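You operate a simulated robot arm through the tools that you are given. There is no shell and no other tool.

You are at the controls of a simulated robot arm. One attempt, no reset.

TASK
Take the small purple roll on the wooden table and put it away on the wall shelf. Then put the green-rim grey cone from the wooden table in the green medium basin. Then take the green block brush and put it on the drawer bench. Then close the middle drawer. Then take the grey-rim yellow cone and leave it on the second rack shelf from the bottom. Then put the light teal tube on the grey bench away on the green bench. Then take the grey pink-rim cone and put it in the good tray. Then put the green block on the orange orange-edged setting card. Then take the blue card on the top of the upper carton and put it away on the grey bench. Then put the purple block on the top of the taped tall carton. Then shut the right drawer. Keep to this order. Set down upright: small purple roll, grey-rim yellow cone, grey pink-rim cone, blue card.

It is judged by the outcome, as a careful person would: the job done as asked, and still so three seconds after it is handed in. It fails if anything else is knocked over, pushed out of place, dropped, spilled or broken.

THE ROBOT
A 7-joint arm with a fingered hand on a trunk, on a base that moves. Base frame: it is fixed to the floor where the robot stands at the start and does not move with it; the origin is under the middle of the robot, x ahead of it, y to its left, z up; the surface under the hand at the start is at about z = 76. Lengths are in cm, angles in rad, forces in N, time in s.
It reaches about 133.3 cm from its shoulder. Its first joint turns from -1.204 to 3.002 rad. Places, roughly: blue card [-100, -700, 75]; drawer bench [60, -180, 80]; good tray [50, -125, 25]; green bench [-250, 190, 80]; green block [-325, -650, 50]; green block brush (5x4x14 cm) [40, -60, 80]; green-rim grey cone [75, 50, 75]; grey bench [-370, 60, 80]; grey pink-rim cone [-375, -275, 75]; grey-rim yellow cone [-425, -125, 100]; light teal tube [-375, 50, 75]; medium basin (32x30x15 cm) [70, 0, 80]; middle drawer [30, -180, 70]; orange-edged setting card [-125, -700, 75]; purple block [-100, -725, 75]; right drawer [40, -230, 70]; second rack shelf [-360, -70, 50]; small purple roll (6x6x8 cm) [50, 10, 80]; top of the taped tall carton [-170, -770, 60]; wall shelf (159x21 cm) [84, -176, 136]. Payload 5 kg.
The TCP is the grasp point between the finger pads, 3.2 cm short of the fingertips. In the tool frame z runs along the fingers and y along their closing line. The gripper opens to 16 cm; its body begins 8.9 cm behind the TCP. The gripper is a hand of 3 fingers: y runs from the thumb to the fingers, the wrist lies at [0, 0, -25.2] in the tool frame.
Orientation is told as [roll, pitch, yaw] about the base's x, y, z axes, in that order, counted from this pose: with the fingers straight down and closing along the base's y, the tool's x points along the base's -x, its y along +y and its z along -z.

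THE INTERFACE
- The arm moves only by the tool step_arm. Its argument "motion" is a list of rows, each a list of 2 entries, a list of its own where there are three numbers: the turn, a rotation vector about the base's x, y, z in rad, then the shift along the base's x, y, z in cm. In form: [[[ax, ay, az], [tx, ty, tz]], ...]. A call has 1 to 20 rows; each row shifts and turns the commanded pose from where the row before left it. Rows are played at 5 a second. More than 5 cm and 0.15 rad between two rows, and nothing of the call is played. A pose out of reach is approached as far as the arm can. The call stops where the force on the tool passes 40 N (or 10 N more than at its start, if that is more) or the arm is blocked; 0.2 s more then pass. In this call time passes only in rows, and 0.2 s behind the last. It gives the time, the measured TCP pose, the force on the tool (base axes), the opening and the grip force at its end, in the units of the frame above (readings bear some noise), with the torque about the TCP (base axes, N m) and any sound that the robot's microphone picked up.
- Cameras (640 x 400 px; columns grow to the right, rows downward): "scene" is now at [13.35, -2.96, 148.56]; the picture's right is [-0.33, -0.94, -0.00], its down [-0.57, 0.20, -0.80] and it looks along [0.75, -0.26, -0.60] (base axes); focal length 261 px, centre (320, 200). "wrist" rides on the gripper at [6.5, -0.4, -11.6] in the tool frame; the picture's right is [0.06, 1.00, 0.00], its down [-0.87, 0.05, -0.49] and it looks along [-0.49, 0.03, 0.87] (tool axes); focal length 261 px, centre (320, 200). There is no depth. A picture from a camera that has moved, and an enlarged one, comes with that camera's place and axes in the base frame and with its lens.
- grab_frame(camera): a new picture of that camera. No time passes.
- move_column(by): slides the trunk up (or, below 0, down) by that many cm; the arm and the scene camera ride with it, the base frame stays. It gives what a move gives, with no picture.
- drive_base(legs): drives the robot by 1 to 6 legs, each [ahead, left, turn to the left] in cm, cm and rad, along the robot's own axes; the way and the turn of a leg run together, so that a leg with both is an arc; at most 150 cm and 3.142 rad a leg. The arm and the cameras ride along, it lands a little off, and it stops where it bumps. It gives what a move gives.
- set_fingers(finger1, finger2, thumb_bend): sets how far each is bent, from 0 (flat) to 1 (curled in); at 0.3 the hand is open as for a grip, at 0.7 the pads meet at the TCP. One left out holds its place. A second passes; each finger stops where it meets its share of the squeeze, and holds until it gets a number again. It is the only way to open and close the hand. It gives what a move gives, with no picture; readings hold the bend of each and the force on the fingers (four entries, about 0 where the hand has none), thumb and palm.
- head_to(pan, tilt): turns the head with the scene camera to pan (to the left, within 1.501 rad either way) and tilt (down, from -0.506 to 1.204), counted from straight ahead of the robot. It gives what a move gives.
- enlarge(camera, box): a new picture of the part [left, top, right, bottom] of that camera's present view, enlarged. No time passes.
- sign_off(): hands the job in; it is judged then, once.

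Places have to be worked out from the pictures, the camera data and where the tool is seen. Open the gripper and draw the arm clear of the work before you hand the job in, unless the task says otherwise.

The tools are called as name(argument=value, ...) on one line, values as JSON. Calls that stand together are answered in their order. step_arm: Moves the arm, as the interface text tells. Its arguments: {"type":"object","properties":{"motion":{"type":"array","items":{"type":"array"}}},"required":["motion"]} The other tools are called the same way: move_column (by) moves the trunk up or down; set_fingers (finger1, finger2, thumb_bend) moves the fingers one by one; drive_base (legs) drives the base; head_to (pan, tilt) turns the head that bears the scene camera; grab_frame (camera) takes a picture; enlarge (camera, box) takes an enlarged picture of a part of a camera's view; sign_off () hands the job in.

At the start:

```text
clock: 0.0
tool_pos: [62.37, -30.22, 120.93]
orientation: [0.0, 0.0, 0.0]
wrist_force: [-0.8, 0.6, -1.0]
wrist_torque: [-0.02, 0.01, 0.01]
width: 16.0
grasp_force: 0.0
shape: jaw
bend: [0.3, 0.3, 0.3]
finger forces: [0.0, 0.1, 0.0, 0.1, 0.0, 0.1]
trunk travel left (down, up): [-65.0, 29.0]
robot x, y, heading: [0.09, -0.22, 0.001]
head pan, tilt (commanded): [-0.335, 0.646]
```

scene: 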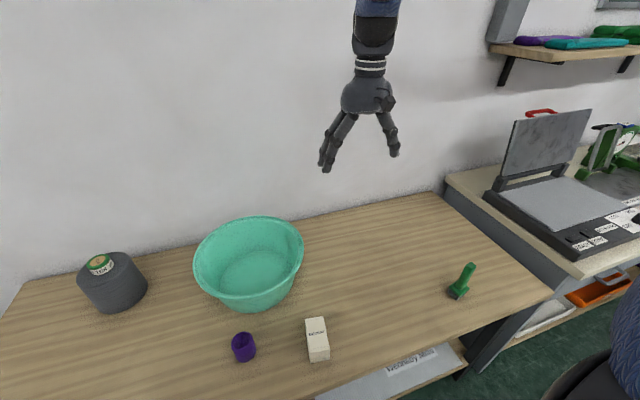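
wrist: 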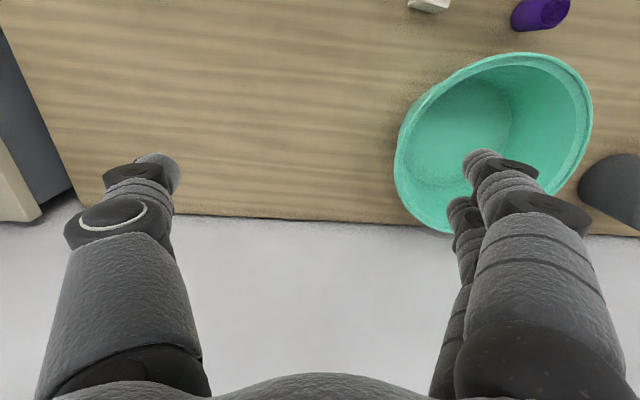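

I'll start by looking closer at the table and then around the room to know what's where.

enlarge(camera="scene", box=[160, 280, 360, 400])

enlarge(camera="scene", box=[440, 0, 640, 125])

head_to(pan=-1.2, tilt=0.3)

grab_frame(camera="scene")

```text
3.20 times, centred on (260, 340) of scene
camera zoom: at [13.35, -2.96, 148.56], right [-0.33, -0.94, 0.0], down [-0.57, 0.2, -0.8], along [0.75, -0.26, -0.6], focal length 834 px, centre (512, -248)
```

zoom: 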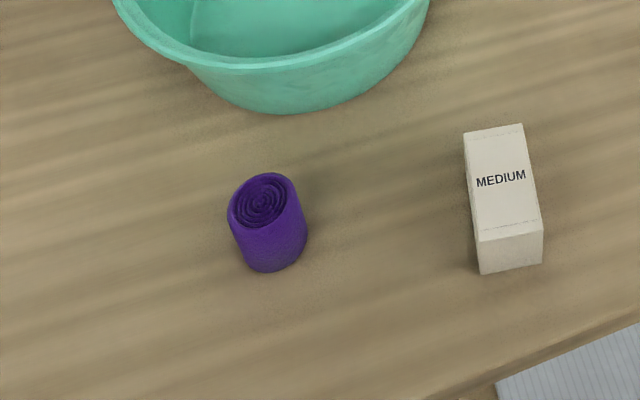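

```text
3.20 times, centred on (540, 62) of scene
camera zoom: at [13.35, -2.96, 148.56], right [-0.33, -0.94, 0.0], down [-0.57, 0.2, -0.8], along [0.75, -0.26, -0.6], focal length 834 px, centre (-384, 640)
```

zoom: 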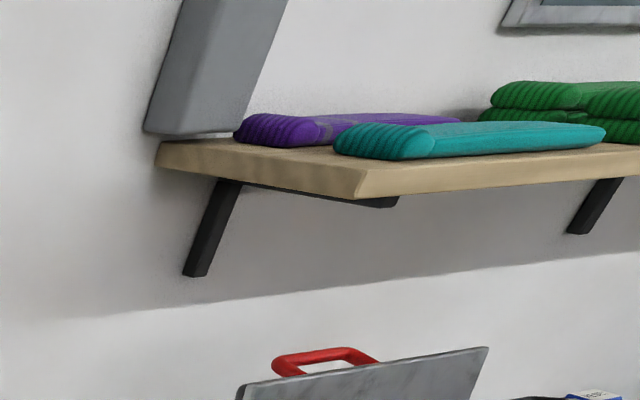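

```text
clock: 1.2
tool_pos: [62.4, -30.17, 120.96]
orientation: [0.0, 0.0, 0.001]
wrist_force: [0.1, 0.8, -0.2]
wrist_torque: [0.01, 0.01, 0.01]
width: 15.97
grasp_force: 0.1
shape: jaw
bend: [0.3, 0.3, 0.3]
finger forces: [0.0, 0.0, 0.0, 0.0, 0.0, 0.1]
trunk travel left (down, up): [-65.0, 29.0]
robot x, y, heading: [0.04, 0.29, -0.001]
head pan, tilt (commanded): [-1.201, 0.3]
```

```text
taken
camera scene: at [8.52, -8.8, 151.7], right [-0.93, -0.36, 0.0], down [-0.11, 0.28, -0.96], along [0.35, -0.89, -0.3], focal length 261 px, centre (320, 200)
```

scene: 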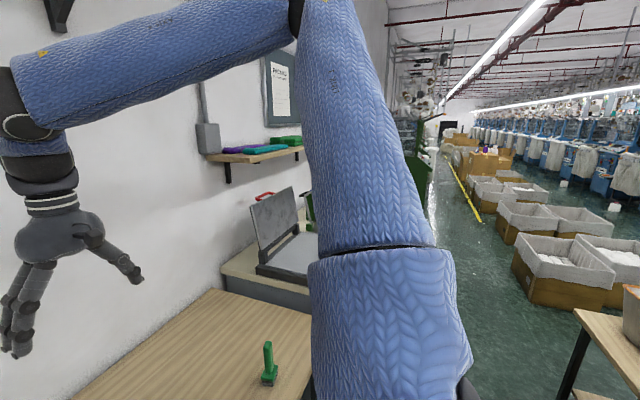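

The arm hides part of the view to the right; I'll look to the left and straight too.

head_to(pan=1.3, tilt=0.3)

grab_frame(camera="scene")

head_to(pan=0.2, tilt=0.9)

grab_frame(camera="scene")

head_to(pan=-1.5, tilt=0.5)

grab_frame(camera="scene")

```text
clock: 3.5
tool_pos: [62.49, -30.22, 121.01]
orientation: [0.0, 0.001, 0.001]
wrist_force: [0.2, -0.2, -0.7]
wrist_torque: [0.0, 0.02, 0.0]
width: 16.0
grasp_force: 0.0
shape: jaw
bend: [0.3, 0.3, 0.3]
finger forces: [0.0, 0.0, 0.1, 0.0, 0.0, 0.1]
trunk travel left (down, up): [-65.0, 29.0]
robot x, y, heading: [0.08, -0.08, -0.001]
head pan, tilt (commanded): [1.3, 0.3]
```

```text
taken
camera scene: at [7.64, 8.9, 151.71], right [0.96, -0.27, 0.0], down [-0.08, -0.28, -0.96], along [0.26, 0.92, -0.3], focal length 261 px, centre (320, 200)
```

scene: 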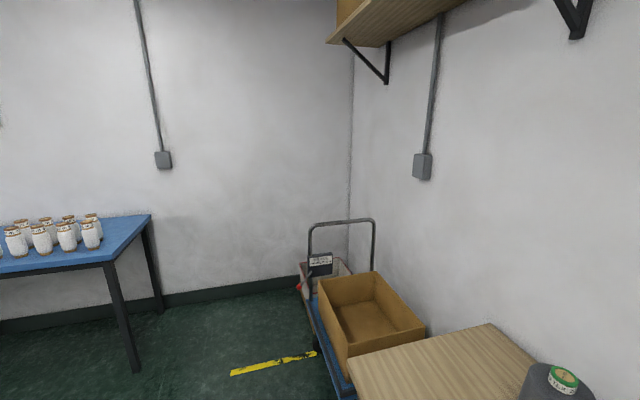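

```text
clock: 4.8
tool_pos: [62.41, -30.22, 120.93]
orientation: [0.002, -0.001, -0.001]
wrist_force: [0.4, -0.3, 0.0]
wrist_torque: [0.01, 0.02, 0.0]
width: 16.03
grasp_force: 0.0
shape: jaw
bend: [0.3, 0.3, 0.3]
finger forces: [0.0, 0.0, 0.0, 0.0, 0.0, 0.0]
trunk travel left (down, up): [-65.0, 29.0]
robot x, y, heading: [0.12, 0.07, -0.0]
head pan, tilt (commanded): [0.201, 0.901]
```

```text
taken
camera scene: at [12.54, 1.42, 146.48], right [0.2, -0.98, 0.0], down [-0.77, -0.16, -0.62], along [0.61, 0.12, -0.78], focal length 261 px, centre (320, 200)
```

scene: 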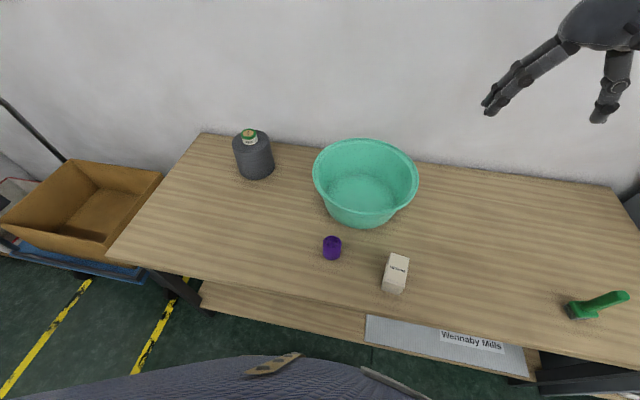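

```text
clock: 6.5
tool_pos: [62.35, -30.13, 120.83]
orientation: [-0.002, 0.0, 0.001]
wrist_force: [-0.3, 0.8, 0.5]
wrist_torque: [0.03, -0.03, -0.01]
width: 16.0
grasp_force: 0.0
shape: jaw
bend: [0.3, 0.3, 0.3]
finger forces: [0.0, 0.1, 0.1, 0.0, 0.0, 0.0]
trunk travel left (down, up): [-65.0, 29.0]
robot x, y, heading: [0.16, 0.07, 0.001]
head pan, tilt (commanded): [-1.499, 0.499]
```

```text
taken
camera scene: at [5.8, -9.17, 149.86], right [-1.0, -0.07, 0.0], down [-0.03, 0.48, -0.88], along [0.06, -0.88, -0.48], focal length 261 px, centre (320, 200)
```

scene: 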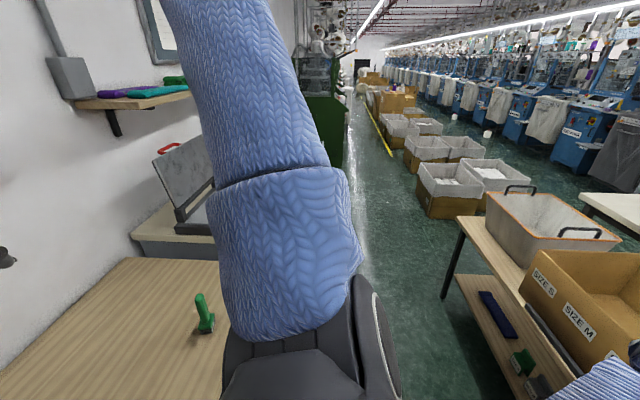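

The roll works out at about [47.5, 5.1, 80], upright, with the basin rim near x≈55. I'll bring the hand above it, leaning the wrist back toward the robot so the palm clears the basin.

step_arm(motion=[[[0, -0.045, 0], [-1.66, 3.92, -1.9]], [[0, -0.045, 0], [-1.66, 3.92, -1.9]], [[0, -0.045, 0], [-1.66, 3.92, -1.9]], [[0, -0.045, 0], [-1.66, 3.92, -1.9]], [[0, -0.045, 0], [-1.66, 3.92, -1.9]], [[0, -0.045, 0], [-1.66, 3.92, -1.9]], [[0, -0.045, 0], [-1.66, 3.92, -1.9]], [[0, -0.045, 0], [-1.66, 3.92, -1.9]], [[0, -0.045, 0], [-1.66, 3.92, -1.9]]])

grab_frame(camera="wrist")

head_to(pan=0.0, tilt=0.75)

grab_frame(camera="scene")

```text
clock: 8.5
tool_pos: [55.63, -10.04, 107.79]
orientation: [0.013, -0.4, 0.001]
wrist_force: [-0.1, -0.3, -0.1]
wrist_torque: [-0.02, 0.01, 0.01]
width: 16.0
grasp_force: 0.1
shape: jaw
bend: [0.3, 0.3, 0.3]
finger forces: [0.0, 0.0, 0.0, 0.0, 0.1, 0.0]
out of reach, approached as far as the arm can: row 6, 7, 8, 9
trunk travel left (down, up): [-65.0, 29.0]
robot x, y, heading: [-0.1, 0.16, 0.002]
head pan, tilt (commanded): [-1.499, 0.499]
```

```text
taken
camera wrist: at [45.14, -10.46, 115.79], right [-0.06, 1.0, -0.01], down [0.61, 0.05, 0.79], along [0.79, 0.04, -0.61], focal length 261 px, centre (320, 200)
```

wrist: 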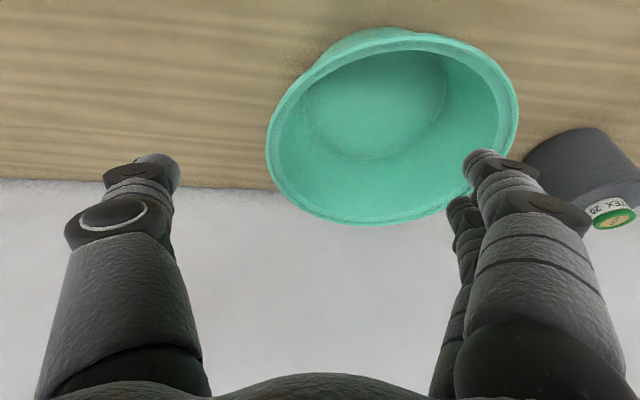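

```text
clock: 10.1
tool_pos: [55.36, -9.94, 107.93]
orientation: [0.011, -0.4, 0.0]
wrist_force: [0.3, 0.8, -0.1]
wrist_torque: [0.0, 0.01, 0.01]
width: 15.99
grasp_force: 0.0
shape: jaw
bend: [0.3, 0.3, 0.3]
finger forces: [0.0, 0.0, 0.0, 0.0, 0.0, 0.1]
trunk travel left (down, up): [-65.0, 29.0]
robot x, y, heading: [0.17, 0.01, -0.002]
head pan, tilt (commanded): [0.0, 0.75]
```

```text
taken
camera scene: at [13.43, -0.09, 147.67], right [0.0, -1.0, 0.0], down [-0.68, 0.0, -0.73], along [0.73, 0.0, -0.68], focal length 261 px, centre (320, 200)
```

scene: 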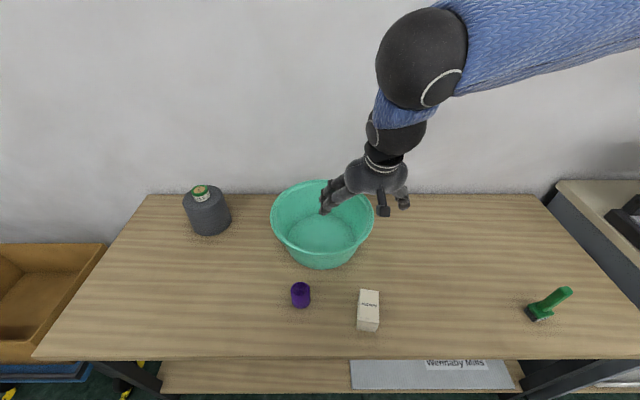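

The pose was out of reach because the arm folds too close to the body. I'll back the base off 25 cm and then come to the roll.

drive_base(legs=[[-25, 0, 0]])

```text
clock: 11.9
tool_pos: [30.47, -9.84, 108.0]
orientation: [0.01, -0.402, 0.002]
wrist_force: [0.4, 0.0, -0.6]
wrist_torque: [0.01, -0.04, 0.0]
width: 16.01
grasp_force: 0.1
shape: jaw
bend: [0.3, 0.3, 0.3]
finger forces: [0.0, 0.1, 0.1, 0.1, 0.1, 0.0]
trunk travel left (down, up): [-65.0, 29.0]
robot x, y, heading: [-24.87, -0.02, -0.001]
head pan, tilt (commanded): [0.0, 0.75]
```

Now I move toward a point above the roll and check whether the commanded pose followed the measured one.

step_arm(motion=[[[0, 0, 0], [3.4, 3, -0.8]], [[0, 0, 0], [3.4, 3, -0.8]], [[0, 0, 0], [3.4, 3, -0.8]], [[0, 0, 0], [3.4, 3, -0.8]], [[0, 0, 0], [3.4, 3, -0.8]]])

grab_frame(camera="wrist")

grab_frame(camera="scene")

```text
clock: 13.1
tool_pos: [44.49, -8.15, 110.3]
orientation: [0.015, -0.399, 0.0]
wrist_force: [0.2, -0.1, -0.5]
wrist_torque: [0.02, 0.01, -0.03]
width: 15.98
grasp_force: 0.1
shape: jaw
bend: [0.3, 0.3, 0.3]
finger forces: [0.0, 0.0, 0.1, 0.0, 0.0, 0.0]
out of reach, approached as far as the arm can: row 1, 2, 3, 4, 5
trunk travel left (down, up): [-65.0, 29.0]
robot x, y, heading: [-25.02, -0.18, -0.002]
head pan, tilt (commanded): [0.0, 0.75]
```

```text
taken
camera wrist: at [34.11, -8.75, 118.3], right [-0.06, 1.0, -0.01], down [0.61, 0.05, 0.79], along [0.79, 0.04, -0.61], focal length 261 px, centre (320, 200)
```

wrist: 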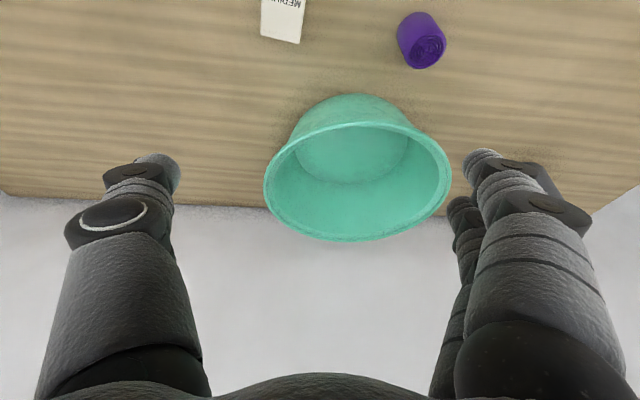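

```text
taken
camera scene: at [-11.4, -0.1, 147.66], right [0.0, -1.0, 0.0], down [-0.68, 0.0, -0.73], along [0.73, 0.0, -0.68], focal length 261 px, centre (320, 200)
```

scene: 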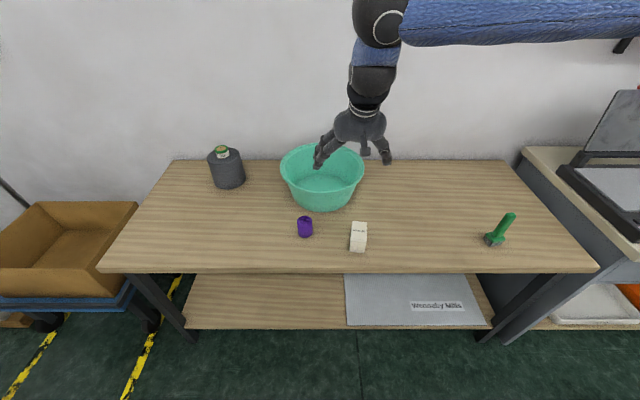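

The arm seems limited on its left side; working to the right front like the start pose is easier. I'll shift the base to the left so the roll lies to the robot's right-front.

drive_base(legs=[[0, 33, 0]])

step_arm(motion=[[[0, 0, 0], [0, -4, 0]], [[0, 0, 0], [0, -4, 0]], [[0, 0, 0], [0, -4, 0]]])

grab_frame(camera="wrist")

```text
clock: 15.3
tool_pos: [44.31, 24.88, 110.22]
orientation: [0.013, -0.4, 0.004]
wrist_force: [1.1, 1.1, -0.3]
wrist_torque: [-0.04, -0.01, 0.0]
width: 15.98
grasp_force: 0.1
shape: jaw
bend: [0.3, 0.3, 0.3]
finger forces: [0.0, 0.0, 0.0, 0.1, 0.1, 0.0]
trunk travel left (down, up): [-65.0, 29.0]
robot x, y, heading: [-24.89, 33.04, 0.001]
head pan, tilt (commanded): [0.0, 0.75]
```

```text
clock: 16.1
tool_pos: [44.31, 12.91, 110.53]
orientation: [0.017, -0.401, 0.003]
wrist_force: [0.2, -0.3, 0.2]
wrist_torque: [0.03, -0.02, 0.01]
width: 15.99
grasp_force: 0.1
shape: jaw
bend: [0.3, 0.3, 0.3]
finger forces: [0.0, 0.0, 0.0, 0.0, 0.1, 0.1]
trunk travel left (down, up): [-65.0, 29.0]
robot x, y, heading: [-24.64, 32.8, -0.0]
head pan, tilt (commanded): [0.0, 0.75]
```

```text
taken
camera wrist: at [33.85, 12.3, 118.49], right [-0.07, 1.0, -0.01], down [0.61, 0.05, 0.79], along [0.79, 0.05, -0.61], focal length 261 px, centre (320, 200)
```

wrist: 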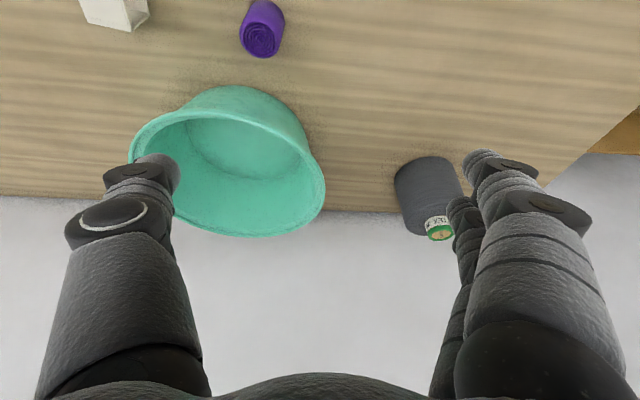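

Commands now start from the measured pose. The roll top reads [47.5, 5.9] in the wrist view, agreeing with the other estimates, so I go to above it at z≈93.

step_arm(motion=[[[0, 0, 0], [0.8, -1.85, -3.5]], [[0, 0, 0], [0.8, -1.85, -3.5]], [[0, 0, 0], [0.8, -1.85, -3.5]], [[0, 0, 0], [0.7, -1.85, -3.5]], [[0, 0, 0], [0, 0, -3.5]]])

grab_frame(camera="wrist")

grab_frame(camera="scene")

```text
clock: 17.3
tool_pos: [47.63, 5.38, 92.74]
orientation: [0.016, -0.403, 0.006]
wrist_force: [0.4, 0.3, 0.5]
wrist_torque: [-0.01, 0.04, -0.02]
width: 16.01
grasp_force: 0.1
shape: jaw
bend: [0.3, 0.3, 0.3]
finger forces: [0.0, 0.1, 0.0, 0.0, 0.1, 0.0]
trunk travel left (down, up): [-65.0, 29.0]
robot x, y, heading: [-25.21, 32.82, 0.002]
head pan, tilt (commanded): [0.0, 0.75]
```

```text
taken
camera wrist: at [37.12, 4.78, 100.74], right [-0.07, 1.0, -0.01], down [0.61, 0.05, 0.79], along [0.79, 0.05, -0.61], focal length 261 px, centre (320, 200)
```

wrist: 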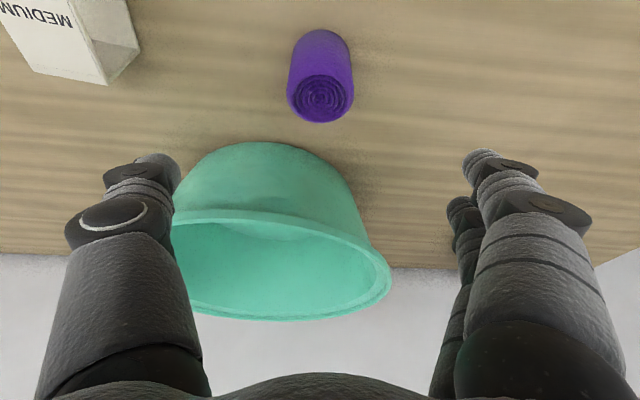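

```text
taken
camera scene: at [-11.4, 32.85, 147.67], right [0.0, -1.0, 0.0], down [-0.68, 0.0, -0.73], along [0.73, 0.0, -0.68], focal length 261 px, centre (320, 200)
```

scene: 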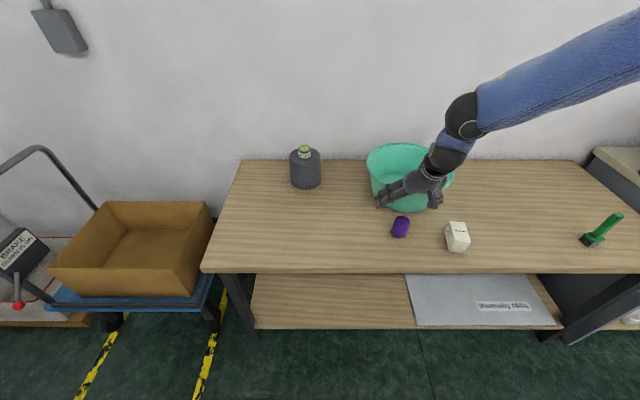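

The roll sits centred between thumb and fingers; the box and basin are clear. I lower to z≈81.

step_arm(motion=[[[0, 0, 0], [-0.1, 0, -3.8]], [[0, 0, 0], [-0.1, 0, -3.8]], [[0, 0, 0], [0, 0, -3.8]]])

grab_frame(camera="wrist")

```text
clock: 18.1
tool_pos: [47.39, 5.47, 81.48]
orientation: [0.015, -0.4, 0.002]
wrist_force: [0.5, -0.3, -0.2]
wrist_torque: [-0.03, 0.06, -0.02]
width: 15.98
grasp_force: 0.1
shape: jaw
bend: [0.3, 0.3, 0.3]
finger forces: [0.0, 0.1, 0.0, 0.0, 0.0, 0.0]
trunk travel left (down, up): [-65.0, 29.0]
robot x, y, heading: [-24.87, 32.57, 0.004]
head pan, tilt (commanded): [0.0, 0.75]
```

```text
taken
camera wrist: at [36.98, 4.9, 89.43], right [-0.07, 1.0, -0.01], down [0.61, 0.05, 0.79], along [0.79, 0.05, -0.61], focal length 261 px, centre (320, 200)
```

wrist: 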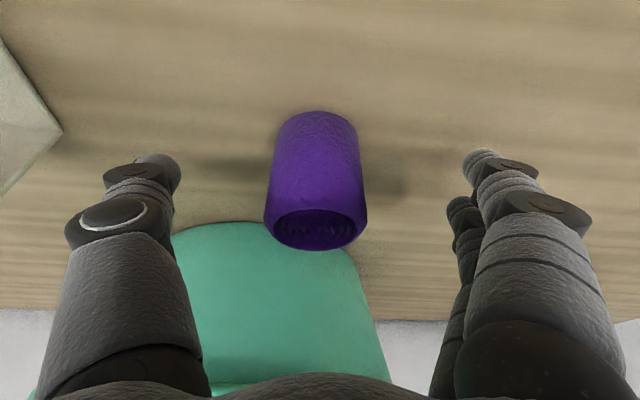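

The roll is between the fingers; I close all three.

set_fingers(finger1=0.7, finger2=0.7, thumb_bend=0.7)

grab_frame(camera="wrist")

```text
clock: 19.1
tool_pos: [47.27, 5.59, 81.53]
orientation: [0.014, -0.401, 0.004]
wrist_force: [0.3, 0.1, 0.8]
wrist_torque: [-0.03, -0.04, 0.02]
width: 5.28
grasp_force: 20.4
shape: fingers
bend: [0.6, 0.62, 0.63]
finger forces: [11.3, 8.7, 0.0, 0.0, 20.5, 0.0]
trunk travel left (down, up): [-65.0, 29.0]
robot x, y, heading: [-25.2, 32.78, 0.004]
head pan, tilt (commanded): [0.0, 0.75]
```

```text
taken
camera wrist: at [36.85, 4.96, 89.56], right [-0.07, 1.0, -0.01], down [0.61, 0.05, 0.79], along [0.79, 0.05, -0.61], focal length 261 px, centre (320, 200)
```

wrist: 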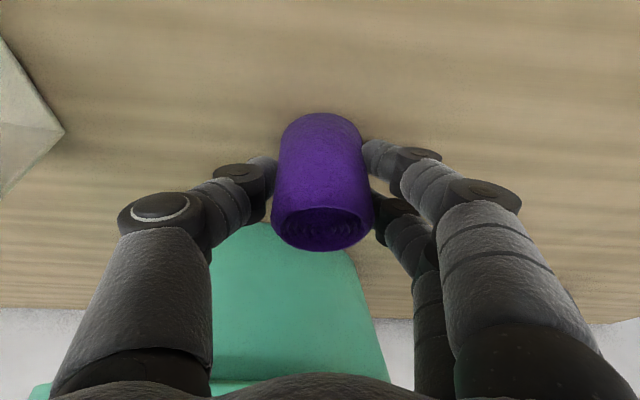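

Gripped at about 5.3 cm with 20 N. I lift it clear.

step_arm(motion=[[[0, 0, 0], [0, 0, 2]], [[0, 0, 0], [-0.5, 0, 4]], [[0, 0, 0], [-1, 0, 4.5]], [[0, 0, 0], [-1, 0, 4.5]], [[0, 0, 0], [-1, 0, 4.5]], [[0, 0, 0], [0, -3, 4]], [[0, 0, 0], [0, -3, 4]]])

head_to(pan=-1.1, tilt=0.4)

grab_frame(camera="scene")

grab_frame(camera="wrist")

```text
clock: 20.7
tool_pos: [43.56, -0.65, 109.25]
orientation: [0.014, -0.401, 0.004]
wrist_force: [0.4, 0.0, 0.1]
wrist_torque: [0.0, -0.02, -0.01]
width: 5.25
grasp_force: 20.6
shape: fingers
bend: [0.6, 0.62, 0.63]
finger forces: [11.7, 9.1, 0.0, 0.1, 20.5, 0.0]
trunk travel left (down, up): [-65.0, 29.0]
robot x, y, heading: [-25.17, 33.18, 0.002]
head pan, tilt (commanded): [0.0, 0.75]
```

```text
clock: 22.0
tool_pos: [43.65, -0.68, 109.07]
orientation: [0.015, -0.401, 0.003]
wrist_force: [0.0, -0.2, 0.5]
wrist_torque: [0.04, -0.03, 0.03]
width: 5.21
grasp_force: 20.7
shape: fingers
bend: [0.6, 0.62, 0.63]
finger forces: [11.6, 9.0, 0.0, 0.0, 20.4, 0.1]
trunk travel left (down, up): [-65.0, 29.0]
robot x, y, heading: [-24.96, 32.54, 0.004]
head pan, tilt (commanded): [-1.1, 0.4]
```

```text
taken
camera scene: at [-15.58, 24.57, 150.78], right [-0.89, -0.46, 0.0], down [-0.18, 0.35, -0.92], along [0.42, -0.82, -0.39], focal length 261 px, centre (320, 200)
```

scene: 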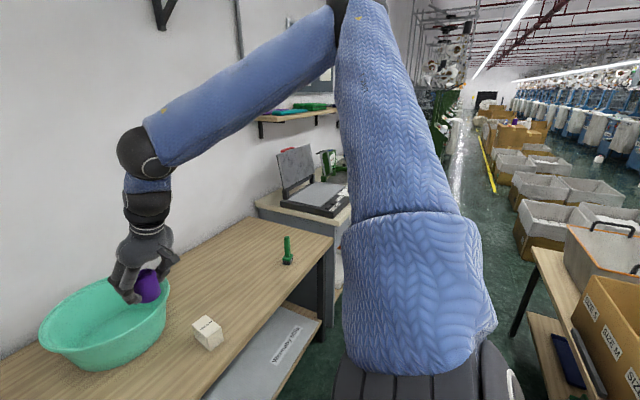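

```text
taken
camera wrist: at [33.33, -1.23, 117.11], right [-0.07, 1.0, -0.01], down [0.61, 0.05, 0.79], along [0.79, 0.05, -0.61], focal length 261 px, centre (320, 200)
```

wrist: 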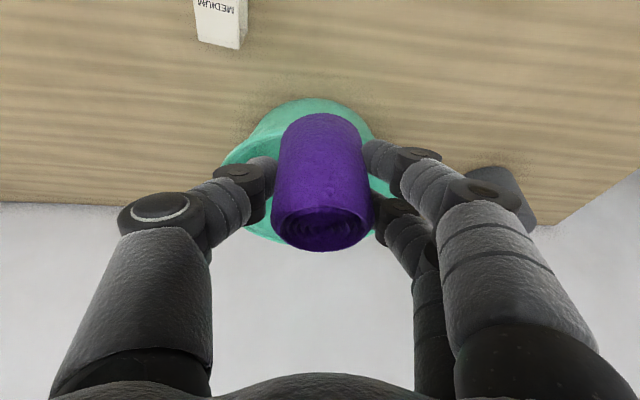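

The roll is held securely. I'll raise the trunk, center the robot in the aisle, and drive right toward the wall shelf to look for a free spot.

move_column(by=28)

drive_base(legs=[[10, 0, 0], [0, -110, 0]])

head_to(pan=-0.6, tilt=0.4)

grab_frame(camera="scene")

```text
clock: 24.9
tool_pos: [43.77, -0.71, 137.06]
orientation: [0.016, -0.401, 0.003]
wrist_force: [0.5, -0.2, -0.2]
wrist_torque: [0.01, -0.04, 0.04]
width: 5.27
grasp_force: 20.3
shape: fingers
bend: [0.6, 0.62, 0.63]
finger forces: [11.6, 9.2, 0.0, 0.0, 20.5, 0.1]
trunk travel left (down, up): [-93.0, 1.0]
robot x, y, heading: [-25.36, 32.99, 0.002]
head pan, tilt (commanded): [-1.1, 0.4]
```

```text
clock: 31.2
tool_pos: [52.35, -110.54, 137.12]
orientation: [0.013, -0.403, -0.016]
wrist_force: [0.1, 0.5, -0.5]
wrist_torque: [-0.03, 0.03, -0.01]
width: 5.22
grasp_force: 21.0
shape: fingers
bend: [0.6, 0.62, 0.63]
finger forces: [11.6, 9.1, 0.0, 0.0, 20.4, 0.0]
trunk travel left (down, up): [-93.0, 1.0]
robot x, y, heading: [-15.69, -75.64, -0.012]
head pan, tilt (commanded): [-1.1, 0.4]
```

```text
clock: 32.1
tool_pos: [52.54, -110.45, 137.08]
orientation: [0.016, -0.402, -0.013]
wrist_force: [0.8, 0.4, -0.5]
wrist_torque: [-0.03, 0.0, 0.01]
width: 5.26
grasp_force: 20.7
shape: fingers
bend: [0.6, 0.62, 0.63]
finger forces: [11.6, 9.0, 0.1, 0.0, 20.4, 0.1]
trunk travel left (down, up): [-93.0, 1.0]
robot x, y, heading: [-15.78, -75.63, -0.016]
head pan, tilt (commanded): [-0.6, 0.4]
```

```text
taken
camera scene: at [-2.94, -81.22, 178.78], right [-0.58, -0.82, 0.0], down [-0.32, 0.22, -0.92], along [0.75, -0.53, -0.39], focal length 261 px, centre (320, 200)
```

scene: 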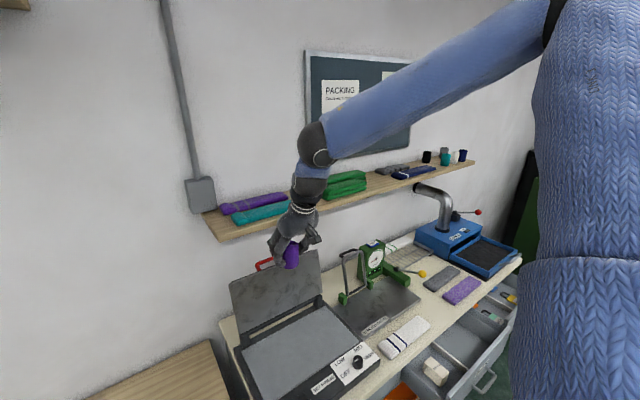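

I see the shelf with folded items and, at the far end, other small rolls. I'll zoom in.

enlarge(camera="scene", box=[200, 130, 480, 305])

enlarge(camera="scene", box=[340, 130, 484, 220])

```text
2.29 times, centred on (340, 218) of scene
camera zoom: at [-2.94, -81.22, 178.78], right [-0.58, -0.82, 0.0], down [-0.32, 0.22, -0.92], along [0.75, -0.53, -0.39], focal length 596 px, centre (274, 160)
```

zoom: 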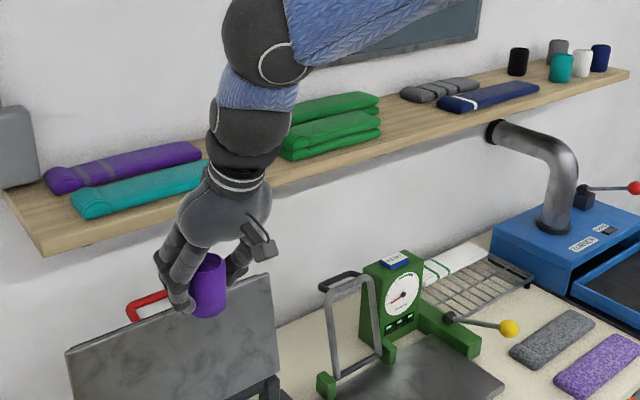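

```text
4.44 times, centred on (412, 175) of scene
camera zoom: at [-2.94, -81.22, 178.78], right [-0.58, -0.82, 0.0], down [-0.32, 0.22, -0.92], along [0.75, -0.53, -0.39], focal length 1159 px, centre (-89, 311)
```

zoom: 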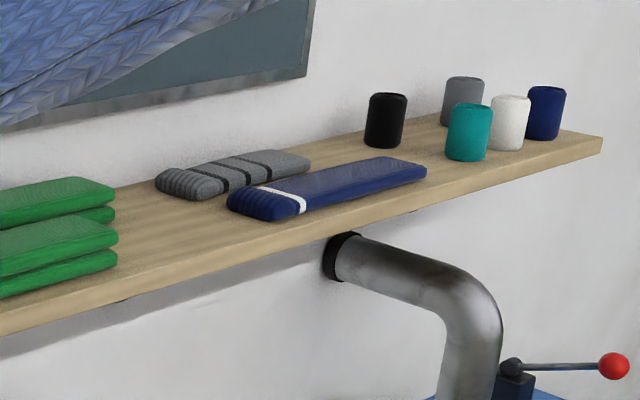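

There is a 20 cm free gap on the shelf between the green stack and the grey/navy folded pieces, around y≈-175. I'll raise the hand and drive right so the gap is in front of the hand.

step_arm(motion=[[[0, 0, 0], [0, 0, 4]], [[0, 0, 0], [0, 0, 4]], [[0, 0, 0], [0, 0, 4]], [[0, 0, 0], [0, 0, 4]]])

drive_base(legs=[[0, -63, 0.016]])

head_to(pan=-0.35, tilt=0.4)

grab_frame(camera="scene")

grab_frame(camera="wrist")

```text
clock: 33.1
tool_pos: [52.37, -110.41, 153.34]
orientation: [0.013, -0.403, -0.013]
wrist_force: [0.1, 0.6, -0.3]
wrist_torque: [-0.03, -0.01, 0.03]
width: 5.24
grasp_force: 20.5
shape: fingers
bend: [0.6, 0.62, 0.63]
finger forces: [11.8, 9.4, 0.0, 0.0, 20.3, 0.1]
trunk travel left (down, up): [-93.0, 1.0]
robot x, y, heading: [-15.48, -75.9, -0.014]
head pan, tilt (commanded): [-0.6, 0.4]
```

```text
clock: 36.7
tool_pos: [52.62, -173.61, 153.08]
orientation: [0.014, -0.4, 0.003]
wrist_force: [-0.5, 0.3, 0.5]
wrist_torque: [-0.03, -0.04, -0.02]
width: 5.24
grasp_force: 20.5
shape: fingers
bend: [0.6, 0.62, 0.63]
finger forces: [11.8, 9.4, 0.0, 0.1, 20.3, 0.0]
trunk travel left (down, up): [-93.0, 1.0]
robot x, y, heading: [-15.7, -139.72, 0.001]
head pan, tilt (commanded): [-0.6, 0.4]
```

```text
clock: 37.5
tool_pos: [52.8, -173.56, 153.01]
orientation: [0.017, -0.401, 0.002]
wrist_force: [1.0, 0.0, -1.5]
wrist_torque: [0.03, 0.01, -0.03]
width: 5.26
grasp_force: 20.9
shape: fingers
bend: [0.6, 0.62, 0.63]
finger forces: [11.8, 9.4, 0.1, 0.1, 20.3, 0.1]
trunk travel left (down, up): [-93.0, 1.0]
robot x, y, heading: [-15.62, -139.99, 0.002]
head pan, tilt (commanded): [-0.351, 0.4]
```

```text
taken
camera scene: at [-2.2, -143.3, 178.78], right [-0.34, -0.94, 0.0], down [-0.37, 0.13, -0.92], along [0.87, -0.32, -0.39], focal length 261 px, centre (320, 200)
```

scene: 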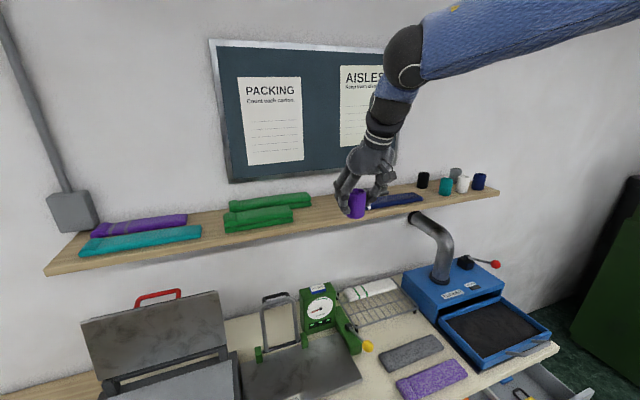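

```text
taken
camera wrist: at [42.31, -174.16, 161.14], right [-0.07, 1.0, -0.01], down [0.61, 0.05, 0.79], along [0.79, 0.05, -0.61], focal length 261 px, centre (320, 200)
```

wrist: 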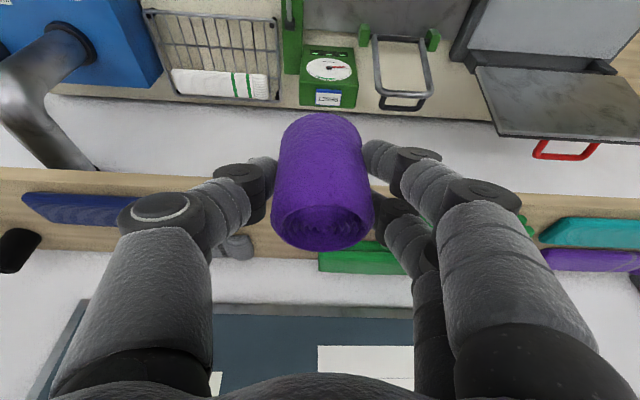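

The gap's front part runs from y≈-163 to -186 (rear green stack ends at -172 for x>84). I'll bring the roll to [79.5, -175.5], still high.

step_arm(motion=[[[0, 0, 0], [4.45, -0.35, 0]], [[0, 0, 0], [4.45, -0.35, 0]], [[0, 0, 0], [4.45, -0.35, 0]], [[0, 0, 0], [4.45, -0.35, 0]], [[0, 0, 0], [4.45, -0.35, 0]], [[0, 0, 0], [4.45, -0.35, 0]]])

grab_frame(camera="wrist")

enlarge(camera="scene", box=[200, 100, 480, 275])

```text
clock: 38.9
tool_pos: [79.76, -175.66, 152.68]
orientation: [0.016, -0.399, 0.001]
wrist_force: [1.2, 0.6, -0.3]
wrist_torque: [-0.03, 0.02, 0.0]
width: 5.24
grasp_force: 21.1
shape: fingers
bend: [0.6, 0.62, 0.63]
finger forces: [11.9, 9.6, 0.0, 0.1, 20.3, 0.1]
trunk travel left (down, up): [-93.0, 1.0]
robot x, y, heading: [-15.82, -139.98, -0.003]
head pan, tilt (commanded): [-0.351, 0.4]
```

```text
taken
camera wrist: at [69.24, -176.13, 160.7], right [-0.06, 1.0, -0.01], down [0.61, 0.05, 0.79], along [0.79, 0.04, -0.61], focal length 261 px, centre (320, 200)
```

wrist: 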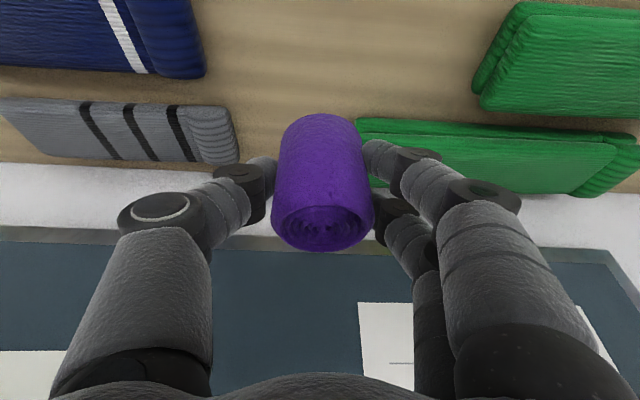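

```text
2.29 times, centred on (340, 188) of scene
camera zoom: at [-1.83, -143.23, 178.75], right [-0.34, -0.94, 0.0], down [-0.37, 0.13, -0.92], along [0.86, -0.32, -0.39], focal length 596 px, centre (274, 229)
```

zoom: 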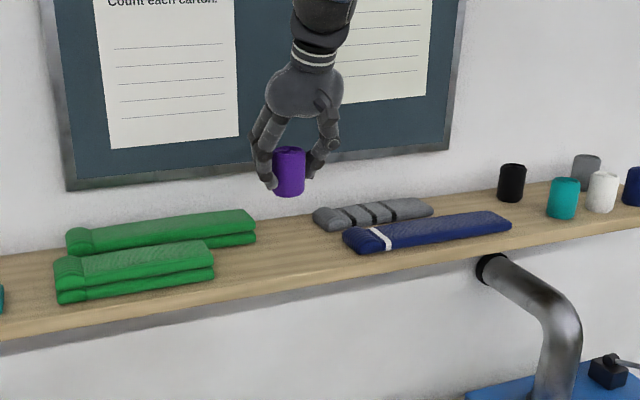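

Gap edges are confirmed: navy end y≈-185.7, rear green end y≈-172 at x≥84. I'll shift slightly to the front and right, then lower.

step_arm(motion=[[[0, 0, 0], [-1.6, -1.0, 0]], [[0, 0, 0], [0, 0, -3.2]], [[0, 0, 0], [0, 0, -3.2]], [[0, 0, 0], [0, 0, -2.2]]])

enlarge(camera="scene", box=[260, 130, 420, 230])

grab_frame(camera="wrist")

```text
clock: 39.9
tool_pos: [77.84, -176.58, 144.45]
orientation: [0.016, -0.4, 0.001]
wrist_force: [0.1, -0.7, -0.1]
wrist_torque: [0.01, -0.01, -0.04]
width: 5.22
grasp_force: 20.7
shape: fingers
bend: [0.6, 0.62, 0.63]
finger forces: [11.9, 9.6, 0.1, 0.1, 20.3, 0.0]
trunk travel left (down, up): [-93.0, 1.0]
robot x, y, heading: [-16.0, -139.54, -0.002]
head pan, tilt (commanded): [-0.351, 0.4]
```

```text
4.00 times, centred on (340, 180) of scene
camera zoom: at [-2.22, -143.28, 178.79], right [-0.34, -0.94, 0.0], down [-0.37, 0.13, -0.92], along [0.87, -0.32, -0.39], focal length 1043 px, centre (240, 280)
```

zoom: 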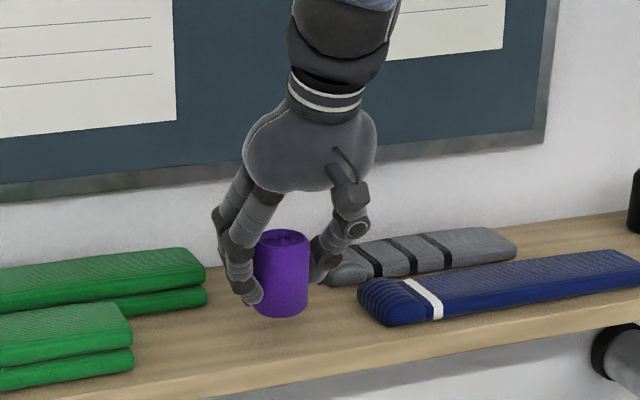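

```text
taken
camera wrist: at [67.31, -177.14, 152.5], right [-0.06, 1.0, -0.01], down [0.61, 0.05, 0.79], along [0.79, 0.04, -0.61], focal length 261 px, centre (320, 200)
```

wrist: 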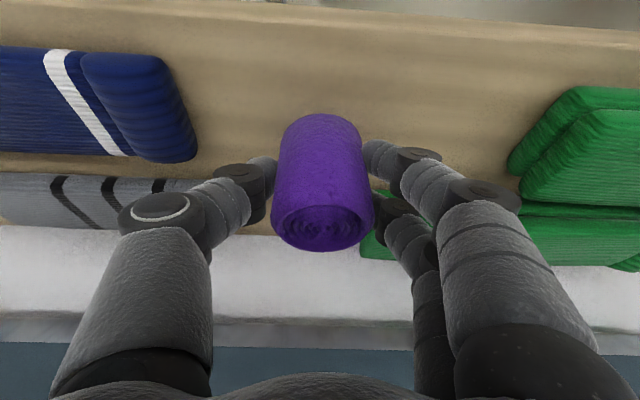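

The placement looks clear on both sides. I lower in small steps until touch.

step_arm(motion=[[[0, 0, 0], [0, 0, -0.8]], [[0, 0, 0], [0, 0, -0.7]], [[0, 0, 0], [0, 0, -0.4]]])

enlarge(camera="scene", box=[260, 130, 420, 230])

```text
clock: 40.6
tool_pos: [77.77, -176.59, 142.62]
orientation: [0.015, -0.401, 0.003]
wrist_force: [-0.1, 0.3, -0.6]
wrist_torque: [-0.03, 0.03, -0.02]
width: 5.25
grasp_force: 20.9
shape: fingers
bend: [0.6, 0.62, 0.63]
finger forces: [11.9, 9.7, 0.0, 0.0, 20.2, 0.0]
trunk travel left (down, up): [-93.0, 1.0]
robot x, y, heading: [-16.05, -139.82, 0.001]
head pan, tilt (commanded): [-0.351, 0.4]
```

```text
4.00 times, centred on (340, 180) of scene
camera zoom: at [-2.17, -143.22, 178.78], right [-0.34, -0.94, 0.0], down [-0.37, 0.13, -0.92], along [0.87, -0.31, -0.39], focal length 1043 px, centre (240, 280)
```

zoom: 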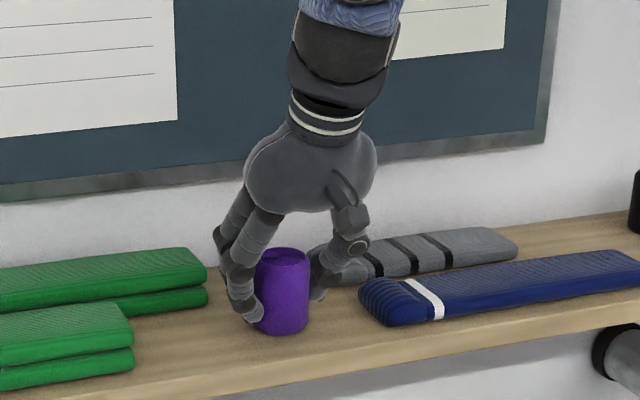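

step_arm(motion=[[[0, 0, 0], [0, 0, -0.3]], [[0, 0, 0], [0, 0, -0.3]], [[0, 0, 0], [0, 0, -0.2]]])

enlarge(camera="scene", box=[260, 130, 420, 230])

```text
clock: 41.5
tool_pos: [77.89, -176.53, 142.21]
orientation: [0.014, -0.404, 0.001]
wrist_force: [7.5, -1.4, 24.1]
wrist_torque: [0.06, -0.21, -0.12]
width: 5.21
grasp_force: 25.6
shape: fingers
bend: [0.63, 0.63, 0.64]
finger forces: [14.4, 12.6, 0.1, 0.1, 24.1, 0.0]
trunk travel left (down, up): [-93.0, 1.0]
robot x, y, heading: [-16.1, -139.95, -0.001]
head pan, tilt (commanded): [-0.351, 0.4]
```

```text
4.00 times, centred on (340, 180) of scene
camera zoom: at [-2.33, -143.13, 178.83], right [-0.34, -0.94, 0.0], down [-0.37, 0.13, -0.92], along [0.87, -0.31, -0.39], focal length 1043 px, centre (240, 280)
```

zoom: 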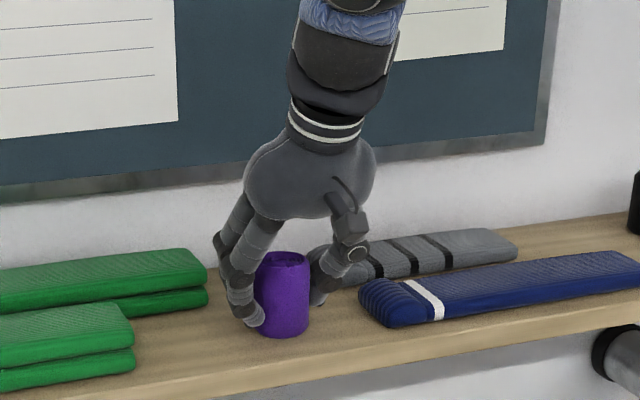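

Contact at 24 N. I ease up a little and then open the fingers part way.

step_arm(motion=[[[0, 0, 0], [0, 0, 0.25]]])

set_fingers(finger1=0.53, finger2=0.53, thumb_bend=0.53)

enlarge(camera="scene", box=[260, 130, 420, 230])

grab_frame(camera="wrist")

```text
clock: 41.9
tool_pos: [77.74, -176.57, 142.32]
orientation: [0.013, -0.402, 0.002]
wrist_force: [10.8, 0.5, 21.1]
wrist_torque: [0.12, -0.31, -0.07]
width: 5.2
grasp_force: 25.7
shape: fingers
bend: [0.63, 0.63, 0.64]
finger forces: [13.9, 13.4, 0.0, 0.1, 23.7, 0.0]
trunk travel left (down, up): [-93.0, 1.0]
robot x, y, heading: [-16.16, -140.39, 0.001]
head pan, tilt (commanded): [-0.351, 0.4]
```

```text
clock: 42.9
tool_pos: [77.91, -176.63, 142.02]
orientation: [0.013, -0.399, 0.003]
wrist_force: [0.8, 0.7, -0.2]
wrist_torque: [0.0, -0.01, -0.03]
width: 7.43
grasp_force: 0.0
shape: fingers
bend: [0.53, 0.53, 0.53]
finger forces: [0.0, 0.0, 0.0, 0.0, 0.0, 0.0]
trunk travel left (down, up): [-93.0, 1.0]
robot x, y, heading: [-16.17, -139.96, -0.001]
head pan, tilt (commanded): [-0.351, 0.4]
```

```text
4.00 times, centred on (340, 180) of scene
camera zoom: at [-2.18, -143.23, 178.78], right [-0.34, -0.94, 0.0], down [-0.37, 0.13, -0.92], along [0.87, -0.31, -0.39], focal length 1043 px, centre (240, 280)
```

zoom: 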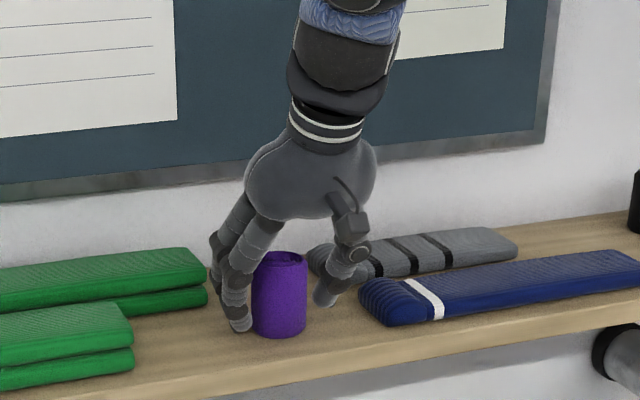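

```text
taken
camera wrist: at [67.4, -177.21, 150.07], right [-0.07, 1.0, -0.01], down [0.61, 0.05, 0.79], along [0.79, 0.04, -0.61], focal length 261 px, centre (320, 200)
```

wrist: 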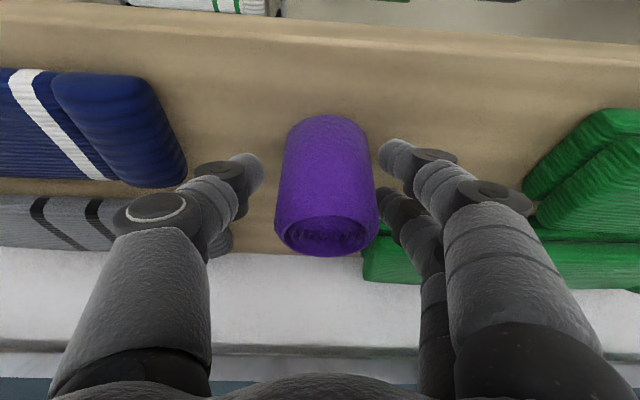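

The roll stands upright and free. I'll retract straight up.

step_arm(motion=[[[0, 0, 0], [0, 0.2, 1.5]], [[0, 0, 0], [0, 0.1, 3]], [[0, 0, 0], [0, 0, 4]], [[0, 0, 0], [0, 0, 4]], [[0, 0, 0], [-4.5, 0, 1]], [[0, 0, 0], [-4.8, 0, 0]], [[0, 0, 0], [-4.8, 0, 0]], [[0, 0, 0], [-4.8, 0, 0]], [[0, 0, 0], [-4.8, 0, 0]], [[0, 0, 0], [-4.8, 0, 0]]])

enlarge(camera="scene", box=[200, 100, 480, 275])

head_to(pan=-0.45, tilt=0.8)

grab_frame(camera="scene")

```text
clock: 45.0
tool_pos: [48.92, -176.48, 155.96]
orientation: [0.016, -0.403, 0.002]
wrist_force: [-1.5, -0.3, 0.9]
wrist_torque: [0.03, -0.02, -0.01]
width: 7.46
grasp_force: 0.0
shape: fingers
bend: [0.53, 0.53, 0.53]
finger forces: [0.1, 0.1, 0.0, 0.1, 0.0, 0.1]
trunk travel left (down, up): [-93.0, 1.0]
robot x, y, heading: [-16.1, -139.96, 0.004]
head pan, tilt (commanded): [-0.351, 0.4]
```

```text
2.29 times, centred on (340, 188) of scene
camera zoom: at [-2.56, -143.32, 178.81], right [-0.34, -0.94, 0.0], down [-0.36, 0.13, -0.92], along [0.87, -0.31, -0.39], focal length 596 px, centre (274, 229)
```

zoom: 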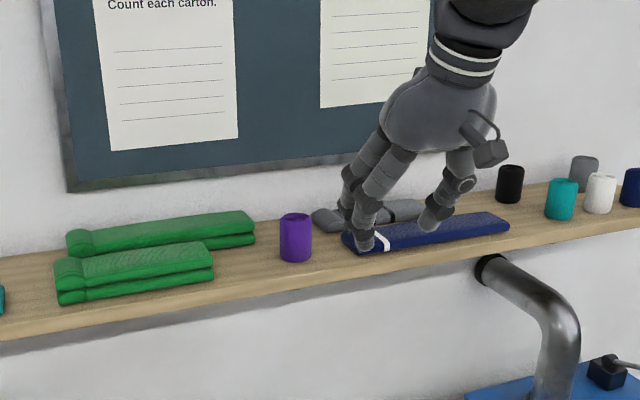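

```text
clock: 45.9
tool_pos: [49.33, -176.5, 155.87]
orientation: [0.014, -0.399, 0.0]
wrist_force: [0.2, -0.4, -0.1]
wrist_torque: [0.0, 0.01, 0.01]
width: 7.45
grasp_force: 0.0
shape: fingers
bend: [0.53, 0.53, 0.53]
finger forces: [0.1, 0.1, 0.0, 0.0, 0.0, 0.1]
trunk travel left (down, up): [-93.0, 1.0]
robot x, y, heading: [-16.11, -139.81, -0.0]
head pan, tilt (commanded): [-0.45, 0.799]
```

```text
taken
camera scene: at [-3.55, -143.55, 175.27], right [-0.43, -0.9, 0.0], down [-0.65, 0.31, -0.7], along [0.63, -0.3, -0.72], focal length 261 px, centre (320, 200)
```

scene: 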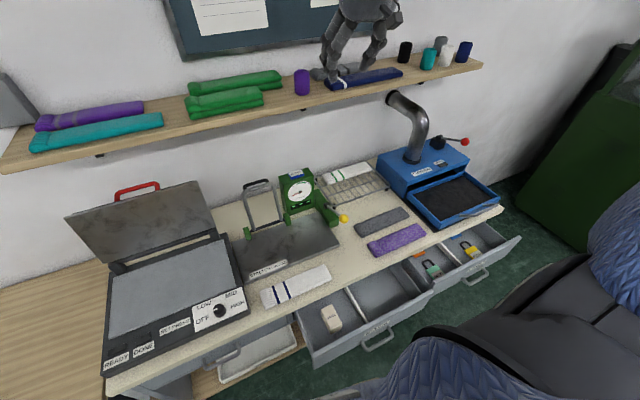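

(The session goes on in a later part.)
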